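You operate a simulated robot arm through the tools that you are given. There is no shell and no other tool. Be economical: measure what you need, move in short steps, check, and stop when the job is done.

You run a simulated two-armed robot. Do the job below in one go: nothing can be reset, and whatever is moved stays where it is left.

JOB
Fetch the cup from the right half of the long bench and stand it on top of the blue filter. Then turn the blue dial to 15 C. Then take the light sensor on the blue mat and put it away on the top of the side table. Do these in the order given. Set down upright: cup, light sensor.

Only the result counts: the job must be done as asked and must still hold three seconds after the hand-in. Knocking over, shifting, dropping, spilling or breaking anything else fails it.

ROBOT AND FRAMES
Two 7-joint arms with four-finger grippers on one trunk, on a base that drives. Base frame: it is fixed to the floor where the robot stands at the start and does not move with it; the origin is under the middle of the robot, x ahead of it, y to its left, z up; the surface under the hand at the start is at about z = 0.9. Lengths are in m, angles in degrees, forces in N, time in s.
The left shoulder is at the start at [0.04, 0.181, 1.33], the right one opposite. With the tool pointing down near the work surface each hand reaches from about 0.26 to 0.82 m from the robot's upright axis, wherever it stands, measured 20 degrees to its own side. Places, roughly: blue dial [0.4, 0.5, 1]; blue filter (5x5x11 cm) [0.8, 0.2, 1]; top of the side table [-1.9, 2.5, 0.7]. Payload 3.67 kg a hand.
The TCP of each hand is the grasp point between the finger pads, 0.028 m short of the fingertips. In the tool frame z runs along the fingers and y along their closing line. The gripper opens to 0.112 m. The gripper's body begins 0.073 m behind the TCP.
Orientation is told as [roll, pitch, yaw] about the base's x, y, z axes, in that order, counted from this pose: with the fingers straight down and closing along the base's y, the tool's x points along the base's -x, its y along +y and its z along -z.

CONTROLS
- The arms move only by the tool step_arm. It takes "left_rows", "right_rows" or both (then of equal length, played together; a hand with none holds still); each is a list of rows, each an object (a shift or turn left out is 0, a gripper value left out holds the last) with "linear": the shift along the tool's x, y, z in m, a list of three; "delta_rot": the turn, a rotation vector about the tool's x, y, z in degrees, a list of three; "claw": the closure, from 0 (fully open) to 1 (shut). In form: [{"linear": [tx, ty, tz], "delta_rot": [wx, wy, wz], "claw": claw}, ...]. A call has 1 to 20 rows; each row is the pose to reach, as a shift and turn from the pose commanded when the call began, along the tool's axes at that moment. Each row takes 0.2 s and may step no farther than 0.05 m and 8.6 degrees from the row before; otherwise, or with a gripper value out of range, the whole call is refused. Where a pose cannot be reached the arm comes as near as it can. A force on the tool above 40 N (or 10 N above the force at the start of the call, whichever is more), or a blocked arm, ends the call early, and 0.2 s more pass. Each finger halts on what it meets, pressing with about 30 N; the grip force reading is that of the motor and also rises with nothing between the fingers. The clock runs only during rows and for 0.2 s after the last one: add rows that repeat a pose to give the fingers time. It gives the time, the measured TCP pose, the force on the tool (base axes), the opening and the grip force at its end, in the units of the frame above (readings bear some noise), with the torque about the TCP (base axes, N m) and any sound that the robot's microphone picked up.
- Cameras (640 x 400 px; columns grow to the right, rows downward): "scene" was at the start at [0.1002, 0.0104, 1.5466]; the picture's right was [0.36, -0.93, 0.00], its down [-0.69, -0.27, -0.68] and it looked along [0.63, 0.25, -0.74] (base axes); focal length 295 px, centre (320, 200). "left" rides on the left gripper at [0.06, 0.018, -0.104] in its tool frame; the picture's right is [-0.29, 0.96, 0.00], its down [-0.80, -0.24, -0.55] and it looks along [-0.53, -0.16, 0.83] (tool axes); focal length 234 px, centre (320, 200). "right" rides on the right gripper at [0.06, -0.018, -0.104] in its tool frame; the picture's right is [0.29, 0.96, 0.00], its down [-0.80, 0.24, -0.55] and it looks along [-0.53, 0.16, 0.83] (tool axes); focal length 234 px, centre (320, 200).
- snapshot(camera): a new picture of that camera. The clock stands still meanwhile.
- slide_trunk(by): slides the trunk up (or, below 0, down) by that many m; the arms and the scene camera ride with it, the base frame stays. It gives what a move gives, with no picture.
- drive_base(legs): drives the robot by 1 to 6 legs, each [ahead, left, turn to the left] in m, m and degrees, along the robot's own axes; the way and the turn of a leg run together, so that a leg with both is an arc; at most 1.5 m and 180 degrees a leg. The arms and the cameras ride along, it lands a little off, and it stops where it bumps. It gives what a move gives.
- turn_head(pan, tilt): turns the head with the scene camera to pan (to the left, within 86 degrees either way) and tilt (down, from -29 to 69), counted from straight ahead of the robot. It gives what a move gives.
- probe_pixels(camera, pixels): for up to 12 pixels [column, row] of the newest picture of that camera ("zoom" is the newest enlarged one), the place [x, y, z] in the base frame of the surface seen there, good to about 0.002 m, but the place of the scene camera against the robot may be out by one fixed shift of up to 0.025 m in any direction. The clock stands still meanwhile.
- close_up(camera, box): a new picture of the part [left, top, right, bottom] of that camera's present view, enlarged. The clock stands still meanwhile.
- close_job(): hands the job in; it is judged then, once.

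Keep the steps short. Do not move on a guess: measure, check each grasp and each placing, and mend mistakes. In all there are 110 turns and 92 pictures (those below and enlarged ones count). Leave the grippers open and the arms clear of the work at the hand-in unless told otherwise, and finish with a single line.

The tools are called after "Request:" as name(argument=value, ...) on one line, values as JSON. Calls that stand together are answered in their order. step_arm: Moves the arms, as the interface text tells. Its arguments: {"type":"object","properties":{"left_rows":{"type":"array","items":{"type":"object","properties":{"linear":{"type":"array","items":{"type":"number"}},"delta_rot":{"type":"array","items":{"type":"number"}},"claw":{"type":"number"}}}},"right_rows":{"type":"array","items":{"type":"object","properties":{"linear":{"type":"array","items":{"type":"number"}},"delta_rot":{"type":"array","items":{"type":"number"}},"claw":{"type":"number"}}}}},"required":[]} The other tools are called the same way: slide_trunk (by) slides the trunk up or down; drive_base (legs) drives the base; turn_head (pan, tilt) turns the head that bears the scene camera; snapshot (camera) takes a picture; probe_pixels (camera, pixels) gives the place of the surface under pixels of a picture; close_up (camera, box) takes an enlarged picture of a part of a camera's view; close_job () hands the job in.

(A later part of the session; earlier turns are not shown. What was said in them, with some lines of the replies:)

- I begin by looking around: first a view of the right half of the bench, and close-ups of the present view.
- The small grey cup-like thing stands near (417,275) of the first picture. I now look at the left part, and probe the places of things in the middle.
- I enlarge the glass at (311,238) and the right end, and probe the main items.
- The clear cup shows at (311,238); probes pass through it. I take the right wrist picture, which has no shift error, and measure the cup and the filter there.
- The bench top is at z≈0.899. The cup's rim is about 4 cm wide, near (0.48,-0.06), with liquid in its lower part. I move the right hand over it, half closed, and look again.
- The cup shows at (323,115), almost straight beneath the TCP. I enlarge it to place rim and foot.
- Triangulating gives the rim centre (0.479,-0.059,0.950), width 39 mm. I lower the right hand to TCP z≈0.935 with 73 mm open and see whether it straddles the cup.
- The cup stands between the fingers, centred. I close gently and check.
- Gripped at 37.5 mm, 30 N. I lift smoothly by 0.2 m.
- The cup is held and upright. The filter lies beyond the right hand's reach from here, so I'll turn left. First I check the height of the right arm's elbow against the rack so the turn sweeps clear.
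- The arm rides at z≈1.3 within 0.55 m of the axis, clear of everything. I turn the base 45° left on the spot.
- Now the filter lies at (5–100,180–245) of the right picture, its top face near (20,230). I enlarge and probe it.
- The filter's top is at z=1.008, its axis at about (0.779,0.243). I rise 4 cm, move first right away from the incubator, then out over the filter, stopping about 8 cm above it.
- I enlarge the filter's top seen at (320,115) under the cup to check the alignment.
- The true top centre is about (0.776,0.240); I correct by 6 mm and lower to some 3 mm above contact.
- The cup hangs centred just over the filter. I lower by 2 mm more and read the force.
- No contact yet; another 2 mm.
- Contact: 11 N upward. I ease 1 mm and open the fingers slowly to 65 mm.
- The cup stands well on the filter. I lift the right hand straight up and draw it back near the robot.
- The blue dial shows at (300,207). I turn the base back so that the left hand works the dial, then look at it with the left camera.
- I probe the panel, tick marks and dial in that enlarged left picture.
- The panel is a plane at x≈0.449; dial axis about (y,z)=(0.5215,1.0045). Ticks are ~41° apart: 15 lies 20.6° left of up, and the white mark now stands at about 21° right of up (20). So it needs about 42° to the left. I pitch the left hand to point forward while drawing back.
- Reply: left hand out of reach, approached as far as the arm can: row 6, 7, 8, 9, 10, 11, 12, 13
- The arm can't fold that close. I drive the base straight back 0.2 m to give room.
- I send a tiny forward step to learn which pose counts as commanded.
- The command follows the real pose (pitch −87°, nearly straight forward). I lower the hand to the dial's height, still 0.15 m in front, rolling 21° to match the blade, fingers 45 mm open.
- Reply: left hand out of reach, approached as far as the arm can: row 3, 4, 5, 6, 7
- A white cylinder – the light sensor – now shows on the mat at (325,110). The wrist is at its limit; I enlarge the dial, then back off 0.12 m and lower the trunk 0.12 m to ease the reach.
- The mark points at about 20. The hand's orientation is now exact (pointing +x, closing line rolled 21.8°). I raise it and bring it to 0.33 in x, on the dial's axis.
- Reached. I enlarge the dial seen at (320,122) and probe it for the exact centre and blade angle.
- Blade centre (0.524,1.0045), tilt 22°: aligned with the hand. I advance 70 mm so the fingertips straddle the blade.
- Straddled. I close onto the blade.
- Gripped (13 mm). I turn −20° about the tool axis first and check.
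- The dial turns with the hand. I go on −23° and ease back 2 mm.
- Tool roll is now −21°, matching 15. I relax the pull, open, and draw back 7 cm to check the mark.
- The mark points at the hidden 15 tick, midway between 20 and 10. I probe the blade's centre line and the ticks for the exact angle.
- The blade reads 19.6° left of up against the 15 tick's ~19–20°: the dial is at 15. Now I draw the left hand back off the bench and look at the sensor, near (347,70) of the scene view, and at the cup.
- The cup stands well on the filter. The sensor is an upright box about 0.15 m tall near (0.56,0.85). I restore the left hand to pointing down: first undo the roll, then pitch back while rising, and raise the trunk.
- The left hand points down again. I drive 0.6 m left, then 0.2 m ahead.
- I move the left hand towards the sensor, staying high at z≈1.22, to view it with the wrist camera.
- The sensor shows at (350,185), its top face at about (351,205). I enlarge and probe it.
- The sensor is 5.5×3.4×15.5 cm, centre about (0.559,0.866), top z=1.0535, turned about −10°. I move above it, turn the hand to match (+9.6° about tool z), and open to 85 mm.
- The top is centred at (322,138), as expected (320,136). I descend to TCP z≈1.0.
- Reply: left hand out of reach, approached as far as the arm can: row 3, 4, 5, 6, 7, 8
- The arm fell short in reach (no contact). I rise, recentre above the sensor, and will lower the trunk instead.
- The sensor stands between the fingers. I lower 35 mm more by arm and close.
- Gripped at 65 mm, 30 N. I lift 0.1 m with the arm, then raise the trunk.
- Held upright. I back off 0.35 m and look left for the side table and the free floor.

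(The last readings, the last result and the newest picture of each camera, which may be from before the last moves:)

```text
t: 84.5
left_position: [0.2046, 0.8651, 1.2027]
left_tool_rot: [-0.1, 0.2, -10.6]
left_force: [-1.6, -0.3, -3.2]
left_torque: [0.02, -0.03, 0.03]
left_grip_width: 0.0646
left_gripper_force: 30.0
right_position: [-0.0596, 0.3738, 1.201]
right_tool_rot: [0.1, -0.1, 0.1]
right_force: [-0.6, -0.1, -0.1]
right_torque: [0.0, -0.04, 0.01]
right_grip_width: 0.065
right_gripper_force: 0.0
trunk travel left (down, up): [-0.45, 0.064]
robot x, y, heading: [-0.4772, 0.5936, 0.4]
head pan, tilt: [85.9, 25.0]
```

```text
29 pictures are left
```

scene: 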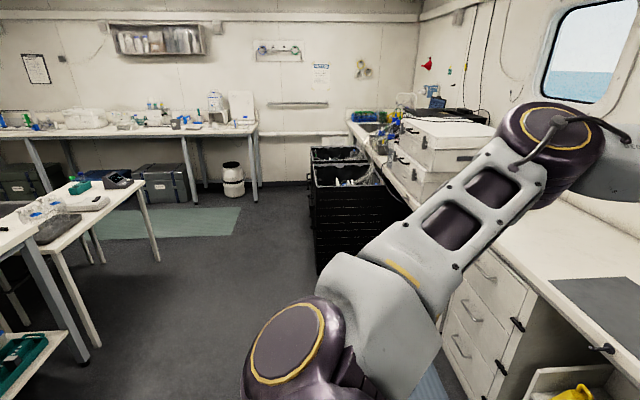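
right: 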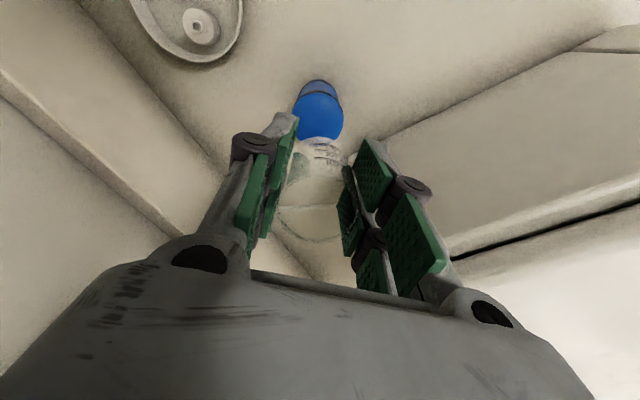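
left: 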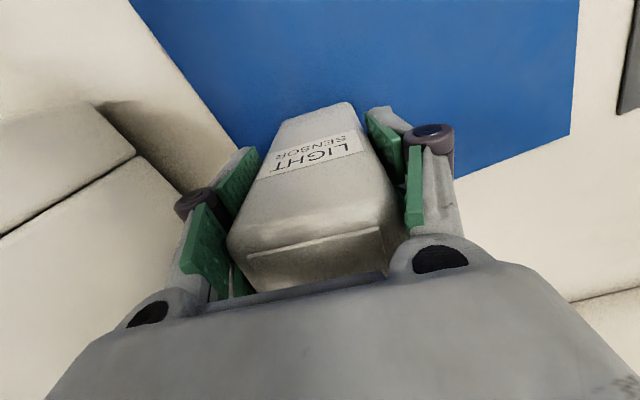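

I probe the tables and floor for a safe path.

Request:
probe_pixels(camera="scene", pixels=[[85, 355], [30, 360], [60, 335], [10, 220], [45, 235], [110, 195], [155, 185], [80, 180], [100, 345], [160, 262], [320, 250], [60, 215]])

Request:
close_up(camera="scene", box=[0, 150, 200, 290])

```text
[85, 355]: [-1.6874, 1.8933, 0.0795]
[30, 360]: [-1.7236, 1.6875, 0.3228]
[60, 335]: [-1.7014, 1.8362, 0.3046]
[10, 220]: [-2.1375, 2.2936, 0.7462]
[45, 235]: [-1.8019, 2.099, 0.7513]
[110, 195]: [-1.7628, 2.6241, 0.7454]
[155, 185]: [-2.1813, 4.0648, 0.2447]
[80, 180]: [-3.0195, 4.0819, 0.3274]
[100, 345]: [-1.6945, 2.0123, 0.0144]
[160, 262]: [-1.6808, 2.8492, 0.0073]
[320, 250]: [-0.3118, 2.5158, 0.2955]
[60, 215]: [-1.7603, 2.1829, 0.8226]
```

```text
2.86 times, centred on (100, 220) of scene
```

zoom: 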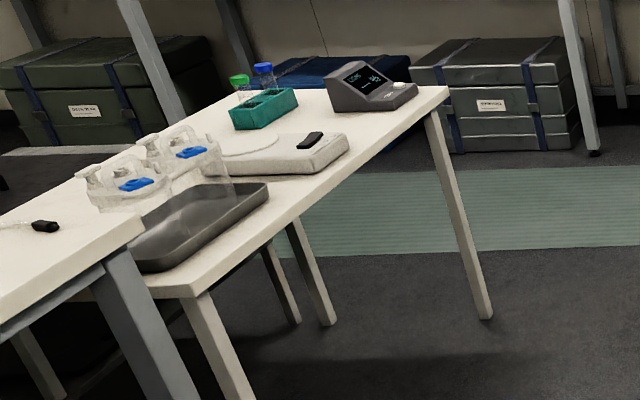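

The farther table (front edge x≈−1.69, y 2.0–2.85, top ≈0.74) is the side table; items stand on it, with a free strip by its right front. I turn 90° left, then drive diagonally towards it.

Request:
drive_base(legs=[[0, 0, 90]])

Request:
turn_head(pan=25, tilt=30)

Request:
snapshot(camera="scene")

```text
t: 89.2
left_position: [-0.7758, 1.2627, 1.2031]
left_tool_rot: [0.0, 0.2, 81.9]
left_force: [-0.2, -0.2, -2.5]
left_torque: [0.01, 0.0, 0.02]
left_grip_width: 0.0641
left_gripper_force: 29.7
right_position: [-0.2742, 1.0176, 1.2011]
right_tool_rot: [0.0, 0.0, 92.6]
right_force: [0.2, 0.0, 0.1]
right_torque: [0.03, 0.0, -0.01]
right_grip_width: 0.065
right_gripper_force: 0.0
trunk travel left (down, up): [-0.45, 0.064]
robot x, y, heading: [-0.4778, 0.5936, 92.7]
head pan, tilt: [85.9, 25.0]
```

```text
t: 90.5
left_position: [-0.7758, 1.2611, 1.2031]
left_tool_rot: [0.0, 0.2, 81.9]
left_force: [-1.1, 0.3, -3.3]
left_torque: [0.02, 0.0, -0.02]
left_grip_width: 0.064
left_gripper_force: 29.7
right_position: [-0.2733, 1.018, 1.2023]
right_tool_rot: [0.0, 0.0, 92.6]
right_force: [-0.5, 0.0, 0.4]
right_torque: [-0.02, 0.01, 0.0]
right_grip_width: 0.0648
right_gripper_force: 0.1
trunk travel left (down, up): [-0.45, 0.064]
robot x, y, heading: [-0.4763, 0.5918, 92.6]
head pan, tilt: [25.0, 30.0]
```

```text
27 pictures are left
```

scene: 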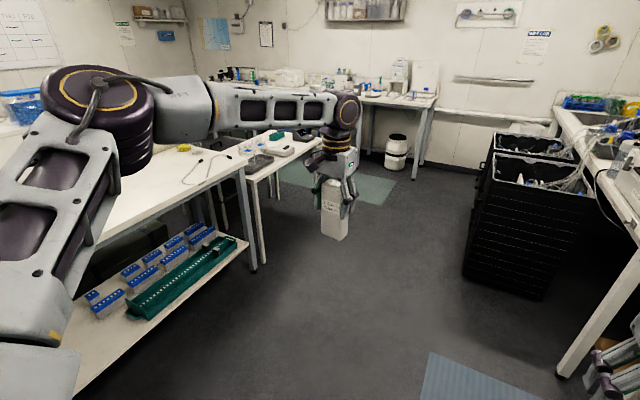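

Floor ahead is clear. I drive diagonally: about 1.43 m ahead and 0.5 m left, in two legs.

Request:
drive_base(legs=[[0.72, 0.25, 0], [0.72, 0.25, 0]])

Request:
turn_head(pan=60, tilt=40)

Request:
snapshot(camera="scene")

```text
t: 98.4
left_position: [-1.3353, 2.6852, 1.2032]
left_tool_rot: [0.0, 0.2, 81.8]
left_force: [0.2, 0.1, -2.3]
left_torque: [-0.03, -0.01, 0.02]
left_grip_width: 0.0633
left_gripper_force: 29.8
right_position: [-0.8324, 2.4415, 1.2027]
right_tool_rot: [0.0, 0.0, 92.5]
right_force: [-0.1, -0.8, 0.3]
right_torque: [0.03, -0.01, -0.01]
right_grip_width: 0.065
right_gripper_force: 0.1
trunk travel left (down, up): [-0.45, 0.064]
robot x, y, heading: [-1.0341, 2.0153, 92.4]
head pan, tilt: [25.0, 30.0]
```

```text
t: 99.4
left_position: [-1.336, 2.6851, 1.2038]
left_tool_rot: [0.0, 0.2, 81.8]
left_force: [-0.2, -0.8, -2.4]
left_torque: [0.03, 0.0, 0.03]
left_grip_width: 0.0631
left_gripper_force: 29.9
right_position: [-0.8337, 2.4412, 1.2027]
right_tool_rot: [0.0, 0.0, 92.6]
right_force: [0.6, 0.3, -0.8]
right_torque: [-0.02, 0.0, 0.0]
right_grip_width: 0.0653
right_gripper_force: 0.0
trunk travel left (down, up): [-0.45, 0.064]
robot x, y, heading: [-1.0376, 2.0179, 92.8]
head pan, tilt: [60.0, 40.0]
```

```text
26 pictures are left
```

scene: 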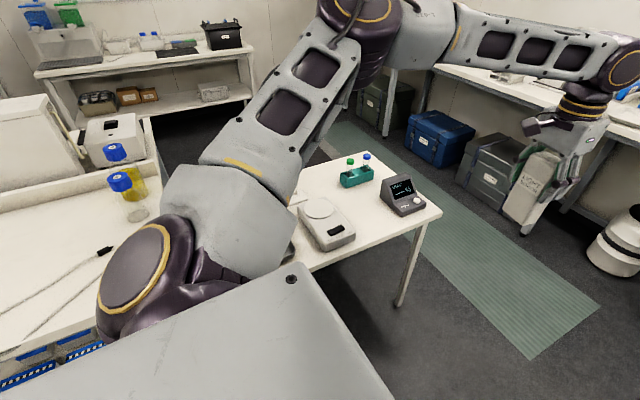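

I check the sensor in the hand with the left camera and probe the free spots on the table top.

Request:
snapshot(camera="left")

Request:
close_up(camera="scene", box=[280, 130, 460, 290])

Request:
probe_pixels(camera="scene", pixels=[[440, 211], [365, 215], [380, 230], [355, 240], [350, 200], [385, 212], [420, 212], [335, 228], [352, 178], [400, 200], [320, 265], [398, 178]])

```text
25 pictures are left
```

left: 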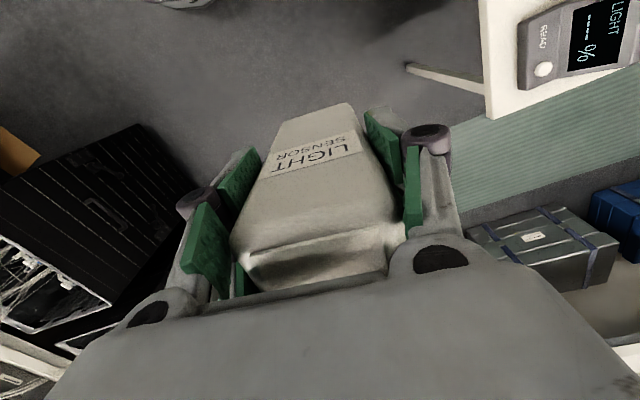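

```text
2.50 times, centred on (370, 210) of scene
```

zoom: 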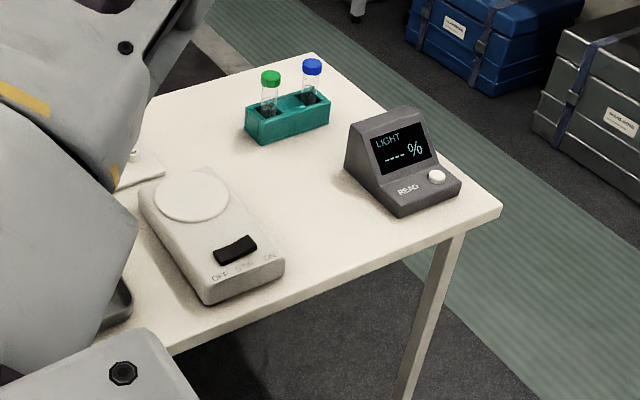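

```text
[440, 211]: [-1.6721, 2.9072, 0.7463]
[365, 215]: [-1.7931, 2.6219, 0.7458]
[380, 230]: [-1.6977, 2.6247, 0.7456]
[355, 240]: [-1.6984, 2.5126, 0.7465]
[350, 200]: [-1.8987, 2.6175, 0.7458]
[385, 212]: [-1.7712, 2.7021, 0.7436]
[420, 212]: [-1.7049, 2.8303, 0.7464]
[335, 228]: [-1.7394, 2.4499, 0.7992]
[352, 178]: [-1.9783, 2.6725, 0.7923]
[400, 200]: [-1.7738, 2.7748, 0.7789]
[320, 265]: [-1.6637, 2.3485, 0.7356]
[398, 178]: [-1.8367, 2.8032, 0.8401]
```

A clear spot lies about (−1.80,2.62), between balance and display. I drive 0.49 m ahead and 0.07 m left, then turn 87° left to face the table; the sensor's bottom is at z≈1.1, above everything there.

Request:
drive_base(legs=[[0.486, 0.066, 0], [0, 0, 86]])

Request:
turn_head(pan=0, tilt=45)

Request:
snapshot(camera="scene")

```text
t: 106.4
left_position: [-1.8066, 2.2303, 1.2028]
left_tool_rot: [0.0, 0.2, 168.8]
left_force: [0.1, -0.2, -2.8]
left_torque: [0.04, -0.01, 0.0]
left_grip_width: 0.0629
left_gripper_force: 30.0
right_position: [-1.5352, 2.7186, 1.2024]
right_tool_rot: [0.1, 0.0, 179.3]
right_force: [-0.1, 0.3, 0.1]
right_torque: [0.04, 0.02, -0.04]
right_grip_width: 0.065
right_gripper_force: 0.1
trunk travel left (down, up): [-0.45, 0.064]
robot x, y, heading: [-1.1244, 2.4967, 179.6]
head pan, tilt: [60.0, 40.0]
```

```text
t: 107.7
left_position: [-1.8069, 2.2305, 1.2024]
left_tool_rot: [-0.1, 0.3, 168.7]
left_force: [0.3, 0.1, -3.3]
left_torque: [0.02, 0.03, 0.02]
left_grip_width: 0.063
left_gripper_force: 30.2
right_position: [-1.5344, 2.7174, 1.2021]
right_tool_rot: [0.1, 0.0, 179.5]
right_force: [-0.6, 0.1, -0.4]
right_torque: [-0.02, 0.01, -0.01]
right_grip_width: 0.0648
right_gripper_force: 0.1
trunk travel left (down, up): [-0.45, 0.064]
robot x, y, heading: [-1.1238, 2.4957, 179.6]
head pan, tilt: [0.0, 45.0]
```

```text
23 pictures are left
```

scene: 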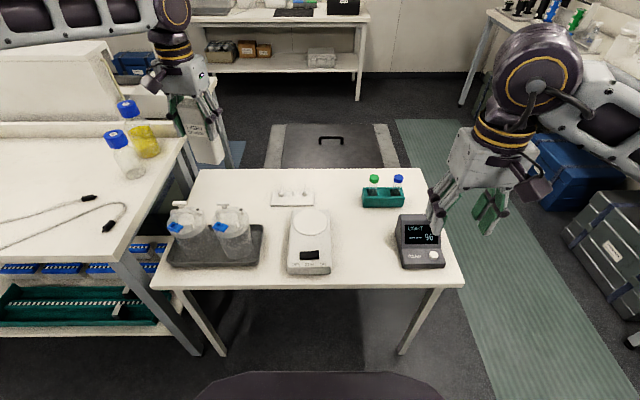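

I probe the gap between balance (310,240) and display (415,240).

Request:
probe_pixels(camera="scene", pixels=[[362, 235], [362, 265], [332, 262], [400, 262], [398, 225], [330, 220], [362, 200], [362, 283], [310, 192], [345, 240], [385, 245]])

```text
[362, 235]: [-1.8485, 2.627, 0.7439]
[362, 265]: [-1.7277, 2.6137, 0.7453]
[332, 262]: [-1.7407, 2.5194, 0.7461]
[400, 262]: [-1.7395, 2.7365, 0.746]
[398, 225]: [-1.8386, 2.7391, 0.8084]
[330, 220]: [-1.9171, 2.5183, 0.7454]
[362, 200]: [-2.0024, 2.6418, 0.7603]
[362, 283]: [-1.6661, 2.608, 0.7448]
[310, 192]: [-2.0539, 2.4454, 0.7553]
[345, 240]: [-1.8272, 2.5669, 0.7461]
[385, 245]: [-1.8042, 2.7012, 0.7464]
```

The gap is about 0.2 m wide, centred near y≈2.61. I strafe right 0.375 m.

Request:
drive_base(legs=[[0, -0.375, 0]])

Request:
snapshot(camera="left")

Request:
snapshot(camera="scene")

```text
t: 110.2
left_position: [-1.8036, 2.6029, 1.203]
left_tool_rot: [-0.1, 0.3, 168.9]
left_force: [0.2, 0.1, -2.6]
left_torque: [0.03, 0.0, -0.02]
left_grip_width: 0.0628
left_gripper_force: 30.0
right_position: [-1.5321, 3.092, 1.201]
right_tool_rot: [0.0, -0.1, 179.6]
right_force: [-0.2, -0.3, -0.2]
right_torque: [0.0, -0.01, -0.03]
right_grip_width: 0.0652
right_gripper_force: 0.1
trunk travel left (down, up): [-0.45, 0.064]
robot x, y, heading: [-1.1193, 2.8706, 179.4]
head pan, tilt: [0.0, 45.0]
```

```text
22 pictures are left
```

left: 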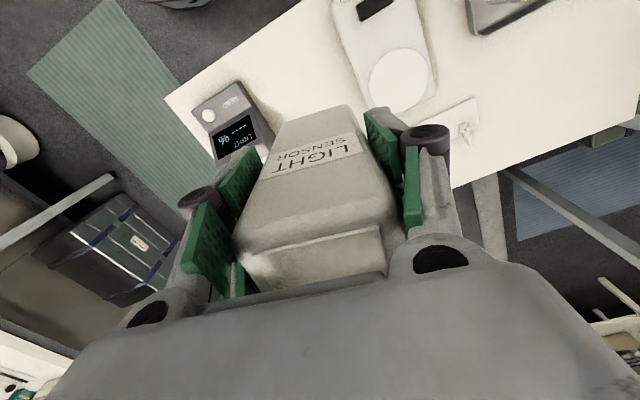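

```text
21 pictures are left
```

scene: 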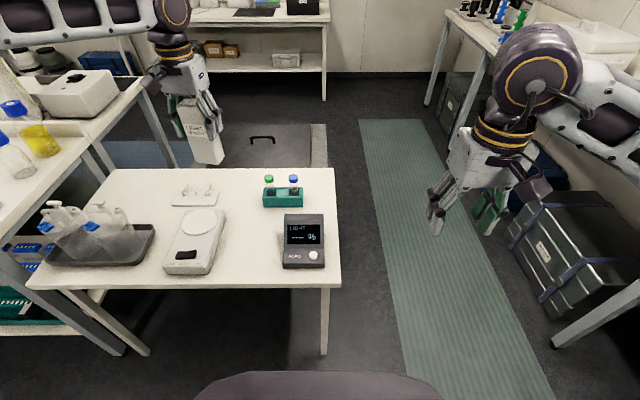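

Before lowering the trunk I probe what lies beside the right arm (far table, boxes) and the display and balance edges in the left picture.

Request:
probe_pixels(camera="scene", pixels=[[600, 310], [550, 345], [510, 25], [455, 18], [560, 40], [590, 210], [520, 235], [600, 55], [630, 60], [605, 110], [635, 150], [555, 60]])

Request:
probe_pixels(camera="left", pixels=[[263, 120], [240, 90], [275, 80], [356, 95], [345, 60], [290, 95], [375, 105], [250, 145], [320, 80], [225, 150]])

```text
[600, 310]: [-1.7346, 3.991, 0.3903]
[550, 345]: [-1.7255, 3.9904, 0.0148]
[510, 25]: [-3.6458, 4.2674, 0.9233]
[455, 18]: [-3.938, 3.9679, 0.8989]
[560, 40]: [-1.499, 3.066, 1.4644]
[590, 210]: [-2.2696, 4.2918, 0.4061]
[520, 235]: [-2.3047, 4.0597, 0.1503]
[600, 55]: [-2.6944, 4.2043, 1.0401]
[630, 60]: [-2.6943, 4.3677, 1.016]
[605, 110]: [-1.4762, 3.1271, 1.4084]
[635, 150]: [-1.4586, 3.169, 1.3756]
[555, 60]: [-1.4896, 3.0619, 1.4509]
```

```text
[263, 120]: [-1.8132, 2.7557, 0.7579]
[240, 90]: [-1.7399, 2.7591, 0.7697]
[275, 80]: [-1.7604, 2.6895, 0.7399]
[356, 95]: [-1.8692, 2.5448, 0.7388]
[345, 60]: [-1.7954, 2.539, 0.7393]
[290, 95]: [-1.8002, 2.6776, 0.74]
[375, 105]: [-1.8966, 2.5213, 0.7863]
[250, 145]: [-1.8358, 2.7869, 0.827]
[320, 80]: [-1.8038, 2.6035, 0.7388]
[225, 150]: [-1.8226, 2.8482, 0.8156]
```

Table top is z=0.739; the gap runs y 2.53–2.74, and the far table is well clear of the right arm. I shift the hand 3 cm to the gap's middle and lower the trunk 0.2 m, then check.

Request:
step_arm(left_rows=[{"linear": [-0.003, -0.015, 0]}, {"linear": [-0.006, -0.029, 0]}, {"linear": [-0.006, -0.029, 0]}])

Request:
slide_trunk(by=-0.2)

Request:
turn_head(pan=25, tilt=40)

Request:
snapshot(camera="scene")

```text
t: 111.0
left_position: [-1.8024, 2.634, 1.2042]
left_tool_rot: [0.0, 0.3, 168.9]
left_force: [-0.5, 0.1, -1.8]
left_torque: [0.03, -0.03, 0.03]
left_grip_width: 0.0624
left_gripper_force: 29.8
right_position: [-1.5322, 3.0934, 1.2008]
right_tool_rot: [0.0, -0.1, 179.6]
right_force: [-0.1, -0.4, -0.2]
right_torque: [-0.06, -0.02, 0.01]
right_grip_width: 0.0651
right_gripper_force: 0.1
trunk travel left (down, up): [-0.45, 0.064]
robot x, y, heading: [-1.1175, 2.869, 179.6]
head pan, tilt: [0.0, 45.0]
```

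```text
t: 113.1
left_position: [-1.8037, 2.6339, 1.0036]
left_tool_rot: [-0.1, 0.2, 168.8]
left_force: [-0.6, -0.7, -3.1]
left_torque: [0.01, -0.01, 0.01]
left_grip_width: 0.0626
left_gripper_force: 29.9
right_position: [-1.5315, 3.0924, 1.0012]
right_tool_rot: [0.0, 0.0, 179.6]
right_force: [0.1, 0.5, -0.9]
right_torque: [0.03, 0.02, -0.01]
right_grip_width: 0.0651
right_gripper_force: 0.1
trunk travel left (down, up): [-0.25, 0.264]
robot x, y, heading: [-1.1206, 2.8646, 179.6]
head pan, tilt: [0.0, 45.0]
```

```text
t: 114.0
left_position: [-1.8034, 2.633, 1.0032]
left_tool_rot: [0.0, 0.2, 168.8]
left_force: [0.3, -0.5, -2.6]
left_torque: [0.01, -0.02, -0.01]
left_grip_width: 0.0626
left_gripper_force: 30.1
right_position: [-1.5312, 3.0921, 1.0023]
right_tool_rot: [0.0, -0.1, 179.6]
right_force: [0.2, 1.6, -0.3]
right_torque: [0.0, 0.0, -0.04]
right_grip_width: 0.065
right_gripper_force: 0.1
trunk travel left (down, up): [-0.25, 0.264]
robot x, y, heading: [-1.1184, 2.8708, 179.7]
head pan, tilt: [25.0, 40.0]
```

```text
20 pictures are left
```

scene: 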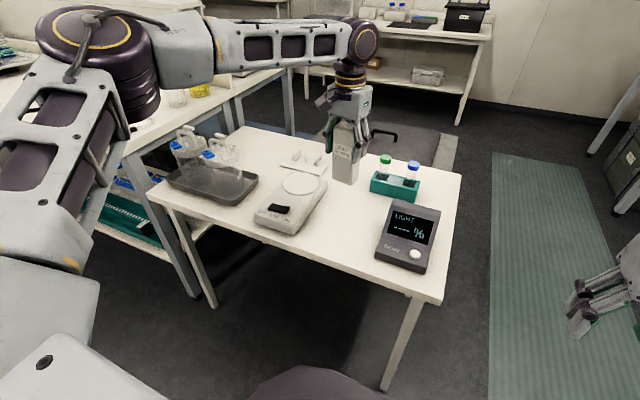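

The elbow hangs close to the neighbouring table on the left. I probe the elbow's underside and things there before going lower.

Request:
probe_pixels(camera="scene", pixels=[[140, 100], [120, 120], [100, 60], [60, 60], [200, 90], [178, 98], [150, 130], [15, 60], [180, 80], [215, 60], [60, 120], [190, 130]])

Request:
close_up(camera="scene", box=[0, 0, 260, 220])

```text
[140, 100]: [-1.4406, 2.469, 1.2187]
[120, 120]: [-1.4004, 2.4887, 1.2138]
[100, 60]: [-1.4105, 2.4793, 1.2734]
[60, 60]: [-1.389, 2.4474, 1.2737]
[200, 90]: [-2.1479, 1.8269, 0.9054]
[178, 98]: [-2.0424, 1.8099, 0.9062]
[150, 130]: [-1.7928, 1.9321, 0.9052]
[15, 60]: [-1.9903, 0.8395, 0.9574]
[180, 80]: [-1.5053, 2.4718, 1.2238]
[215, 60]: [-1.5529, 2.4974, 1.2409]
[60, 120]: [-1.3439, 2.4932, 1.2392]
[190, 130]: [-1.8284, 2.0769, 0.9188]
```

```text
1.82 times, centred on (130, 110) of scene
```

zoom: 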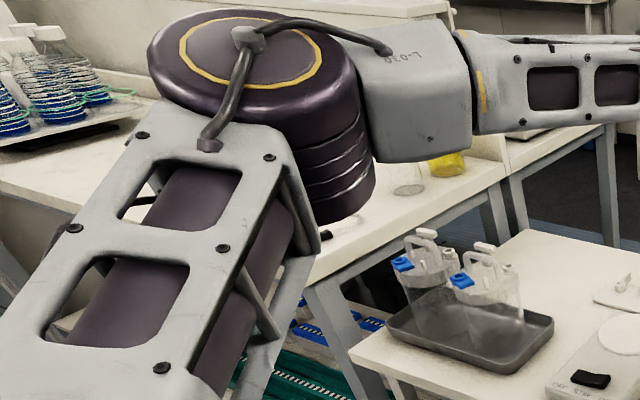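

The elbow is in front of both tables with its underside over 1.15, so there's room. I lower the trunk 0.145 m more, leaving about 1.5 cm, and check.

Request:
slide_trunk(by=-0.145)

Request:
snapshot(camera="scene")

Request:
snapshot(camera="left")

```text
t: 115.7
left_position: [-1.8038, 2.6333, 0.8577]
left_tool_rot: [0.0, 0.1, 168.8]
left_force: [0.4, 0.2, -2.5]
left_torque: [0.01, -0.01, -0.02]
left_grip_width: 0.0625
left_gripper_force: 29.9
right_position: [-1.5323, 3.092, 0.856]
right_tool_rot: [-0.1, -0.1, 179.6]
right_force: [0.0, -0.3, 1.0]
right_torque: [0.02, 0.03, 0.03]
right_grip_width: 0.0648
right_gripper_force: 0.0
trunk travel left (down, up): [-0.105, 0.409]
robot x, y, heading: [-1.1177, 2.8678, 179.9]
head pan, tilt: [25.0, 40.0]
```

```text
18 pictures are left
```

scene: 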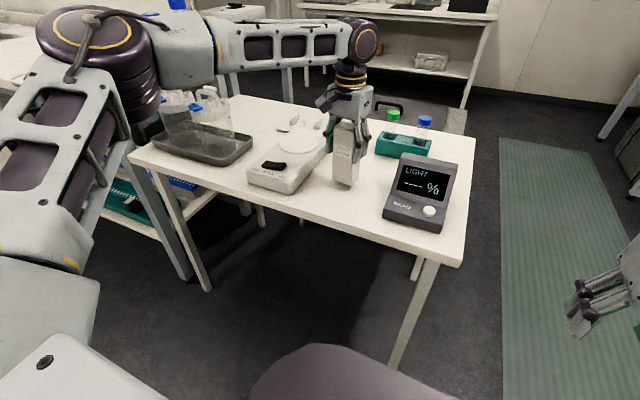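

```text
17 pictures are left
```

left: 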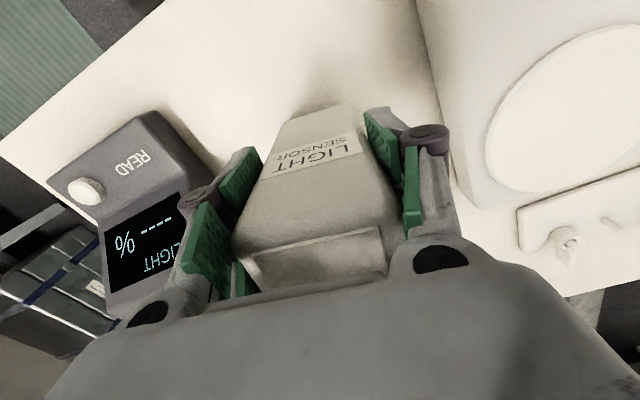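

The sensor hangs ~17 mm above the top, between display and balance. I shift 1 cm away from the display and lower 14 mm.

Request:
step_arm(left_rows=[{"linear": [0.001, 0.005, 0.004]}, {"linear": [0.002, 0.0098, 0.008]}, {"linear": [0.002, 0.0098, 0.012]}, {"linear": [0.002, 0.0098, 0.014]}, {"linear": [0.002, 0.0098, 0.014]}])

```text
t: 116.9
left_position: [-1.8025, 2.6234, 0.8425]
left_tool_rot: [0.0, 0.2, 168.8]
left_force: [-0.9, -0.5, -2.1]
left_torque: [-0.03, 0.0, 0.03]
left_grip_width: 0.0624
left_gripper_force: 30.1
right_position: [-1.5325, 3.0917, 0.8563]
right_tool_rot: [-0.1, 0.0, 179.6]
right_force: [0.6, 0.5, -0.8]
right_torque: [0.0, 0.03, -0.01]
right_grip_width: 0.0648
right_gripper_force: 0.0
trunk travel left (down, up): [-0.105, 0.409]
robot x, y, heading: [-1.1166, 2.8687, 179.9]
head pan, tilt: [25.0, 40.0]
```

No contact yet; 2 mm more.

Request:
step_arm(left_rows=[{"linear": [0, 0, 0.001]}, {"linear": [0, 0, 0.002]}, {"linear": [0, 0, 0.002]}, {"linear": [0, 0, 0.002]}])

Request:
close_up(camera="scene", box=[290, 90, 410, 200])

```text
t: 117.9
left_position: [-1.8018, 2.6225, 0.8429]
left_tool_rot: [0.0, 0.0, 168.9]
left_force: [-0.3, -3.7, 14.8]
left_torque: [-0.76, -0.14, 0.03]
left_grip_width: 0.0624
left_gripper_force: 29.9
right_position: [-1.5315, 3.0931, 0.8562]
right_tool_rot: [-0.1, 0.0, 179.6]
right_force: [0.8, 0.3, 0.1]
right_torque: [0.02, 0.0, -0.02]
right_grip_width: 0.0652
right_gripper_force: 0.2
trunk travel left (down, up): [-0.105, 0.409]
robot x, y, heading: [-1.1201, 2.8672, 179.3]
head pan, tilt: [25.0, 40.0]
```

```text
3.64 times, centred on (350, 145) of scene
```

zoom: 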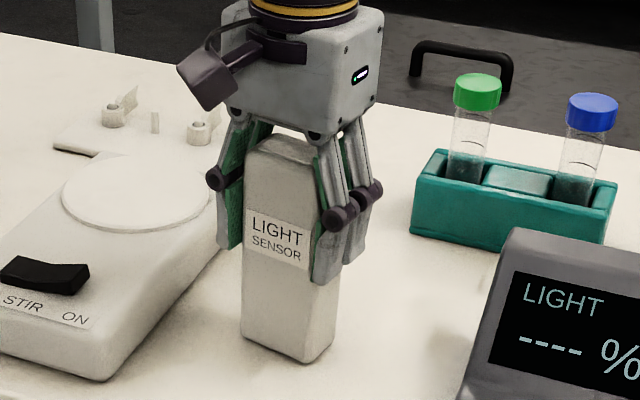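

Contact (+15 N). I ease 1 mm and open the fingers slowly to ~80 mm.

Request:
step_arm(left_rows=[{"linear": [0, 0, -0.001], "claw": 0.6}, {"linear": [0, 0, -0.001], "claw": 0.45}, {"linear": [0, 0, -0.001], "claw": 0.42}, {"linear": [0, 0, -0.001], "claw": 0.39}, {"linear": [0, 0, -0.001], "claw": 0.36}, {"linear": [0, 0, -0.001], "claw": 0.32}, {"linear": [0, 0, -0.001], "claw": 0.28}, {"linear": [0, 0, -0.001], "claw": 0.28}])

Request:
snapshot(camera="left")

Request:
close_up(camera="scene", box=[290, 90, 410, 200])

```text
t: 119.7
left_position: [-1.8037, 2.6239, 0.841]
left_tool_rot: [0.0, 0.2, 168.8]
left_force: [-0.6, 0.5, -0.3]
left_torque: [-0.01, 0.0, -0.01]
left_grip_width: 0.0807
left_gripper_force: 0.1
right_position: [-1.5301, 3.0922, 0.8558]
right_tool_rot: [0.0, -0.1, 179.6]
right_force: [-0.5, 0.1, 0.4]
right_torque: [0.03, -0.02, -0.01]
right_grip_width: 0.0651
right_gripper_force: 0.0
trunk travel left (down, up): [-0.105, 0.409]
robot x, y, heading: [-1.1225, 2.8693, 179.7]
head pan, tilt: [25.0, 40.0]
```

```text
15 pictures are left
```

left: 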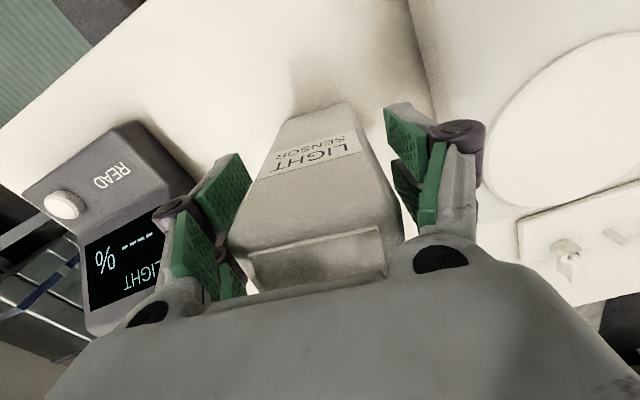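

```text
3.64 times, centred on (350, 145) of scene
```

zoom: 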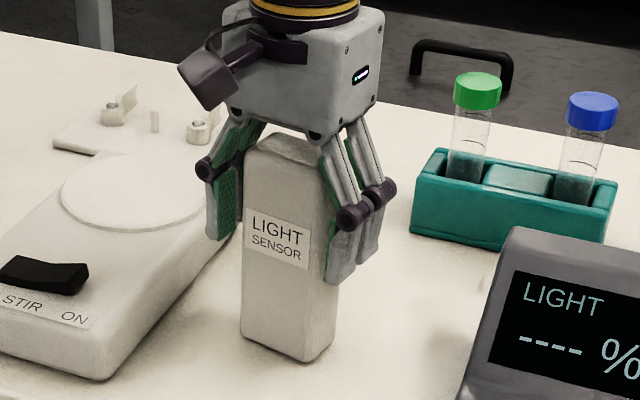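

The sensor stands on its own. I open a little more and lift the hand straight up.

Request:
step_arm(left_rows=[{"claw": 0.22}, {"claw": 0.22}, {"linear": [0, 0, -0.01]}, {"linear": [0, 0, -0.03]}, {"linear": [0, 0, -0.055]}, {"linear": [0, 0, -0.085]}, {"linear": [0, 0, -0.115]}, {"linear": [0, 0, -0.13]}])

Request:
slide_trunk(by=0.3)

Request:
snapshot(camera="scene")

```text
t: 121.5
left_position: [-1.7985, 2.6209, 0.9722]
left_tool_rot: [0.0, -0.1, 168.9]
left_force: [-0.6, -0.7, -0.4]
left_torque: [-0.01, 0.0, 0.0]
left_grip_width: 0.0874
left_gripper_force: 0.0
left hand out of reach, approached as far as the arm can: row 8
right_position: [-1.5312, 3.0937, 0.8557]
right_tool_rot: [0.0, 0.1, 179.7]
right_force: [0.3, -0.7, -0.5]
right_torque: [-0.03, 0.01, 0.02]
right_grip_width: 0.0651
right_gripper_force: 0.0
trunk travel left (down, up): [-0.105, 0.409]
robot x, y, heading: [-1.1189, 2.8693, 179.7]
head pan, tilt: [25.0, 40.0]
```

```text
t: 124.5
left_position: [-1.7997, 2.6205, 1.2704]
left_tool_rot: [-0.1, 0.1, 168.8]
left_force: [0.0, -0.3, 0.5]
left_torque: [0.01, 0.0, -0.04]
left_grip_width: 0.0875
left_gripper_force: 0.0
right_position: [-1.5318, 3.093, 1.1565]
right_tool_rot: [0.0, -0.1, 179.6]
right_force: [0.3, 0.0, -0.1]
right_torque: [-0.04, 0.0, 0.04]
right_grip_width: 0.0648
right_gripper_force: 0.1
trunk travel left (down, up): [-0.405, 0.109]
robot x, y, heading: [-1.1185, 2.8708, 179.7]
head pan, tilt: [25.0, 40.0]
```

```text
13 pictures are left
```

scene: 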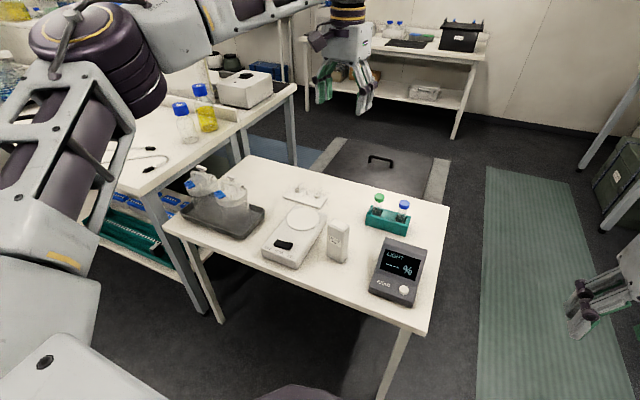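

The sensor stands upright at (338,243), nothing else disturbed. I open both grippers, back the robot off 0.2 m, and take a last look.

Request:
step_arm(left_rows=[{"claw": 0}, {"claw": 0}, {"claw": 0}], right_rows=[{"claw": 0}, {"claw": 0}, {"claw": 0}])

Request:
drive_base(legs=[[-0.2, 0, 0]])

Request:
snapshot(camera="scene")

```text
t: 125.3
left_position: [-1.801, 2.6218, 1.2706]
left_tool_rot: [-0.1, 0.1, 168.7]
left_force: [0.3, 0.4, 0.0]
left_torque: [-0.03, 0.02, 0.01]
left_grip_width: 0.1116
left_gripper_force: 0.1
right_position: [-1.5309, 3.0916, 1.1555]
right_tool_rot: [0.0, 0.1, 179.6]
right_force: [-0.6, 0.3, -0.1]
right_torque: [0.02, 0.02, 0.01]
right_grip_width: 0.1119
right_gripper_force: 0.0
trunk travel left (down, up): [-0.405, 0.109]
robot x, y, heading: [-1.1199, 2.8681, 179.5]
head pan, tilt: [25.0, 40.0]
```

```text
t: 127.0
left_position: [-1.5981, 2.62, 1.2691]
left_tool_rot: [-0.1, 0.2, 168.8]
left_force: [0.4, -0.4, 0.3]
left_torque: [-0.01, 0.02, -0.01]
left_grip_width: 0.1119
left_gripper_force: 0.1
right_position: [-1.3287, 3.0919, 1.1556]
right_tool_rot: [0.1, 0.1, 179.5]
right_force: [0.8, -0.1, 0.7]
right_torque: [-0.01, -0.01, 0.06]
right_grip_width: 0.1122
right_gripper_force: 0.0
trunk travel left (down, up): [-0.405, 0.109]
robot x, y, heading: [-0.9144, 2.866, 179.4]
head pan, tilt: [25.0, 40.0]
```

```text
12 pictures are left
```

scene: 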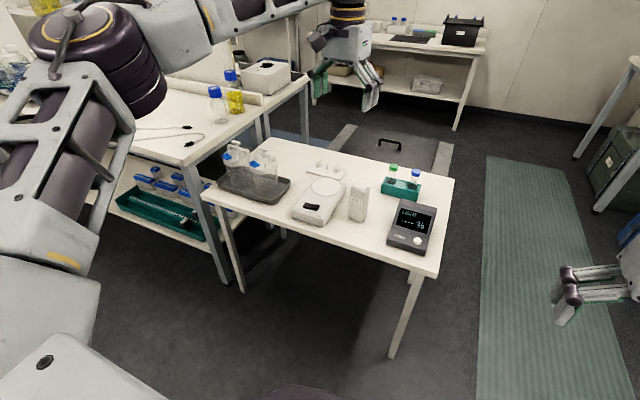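

All three parts are done and the arms are clear, so I hand the job in.

Request:
close_job()

```text
The job is handed in.
```

The cup stands upright on the blue filter, the dial is set to 15 C, the light sensor stands upright on the side table, and the job is handed in.
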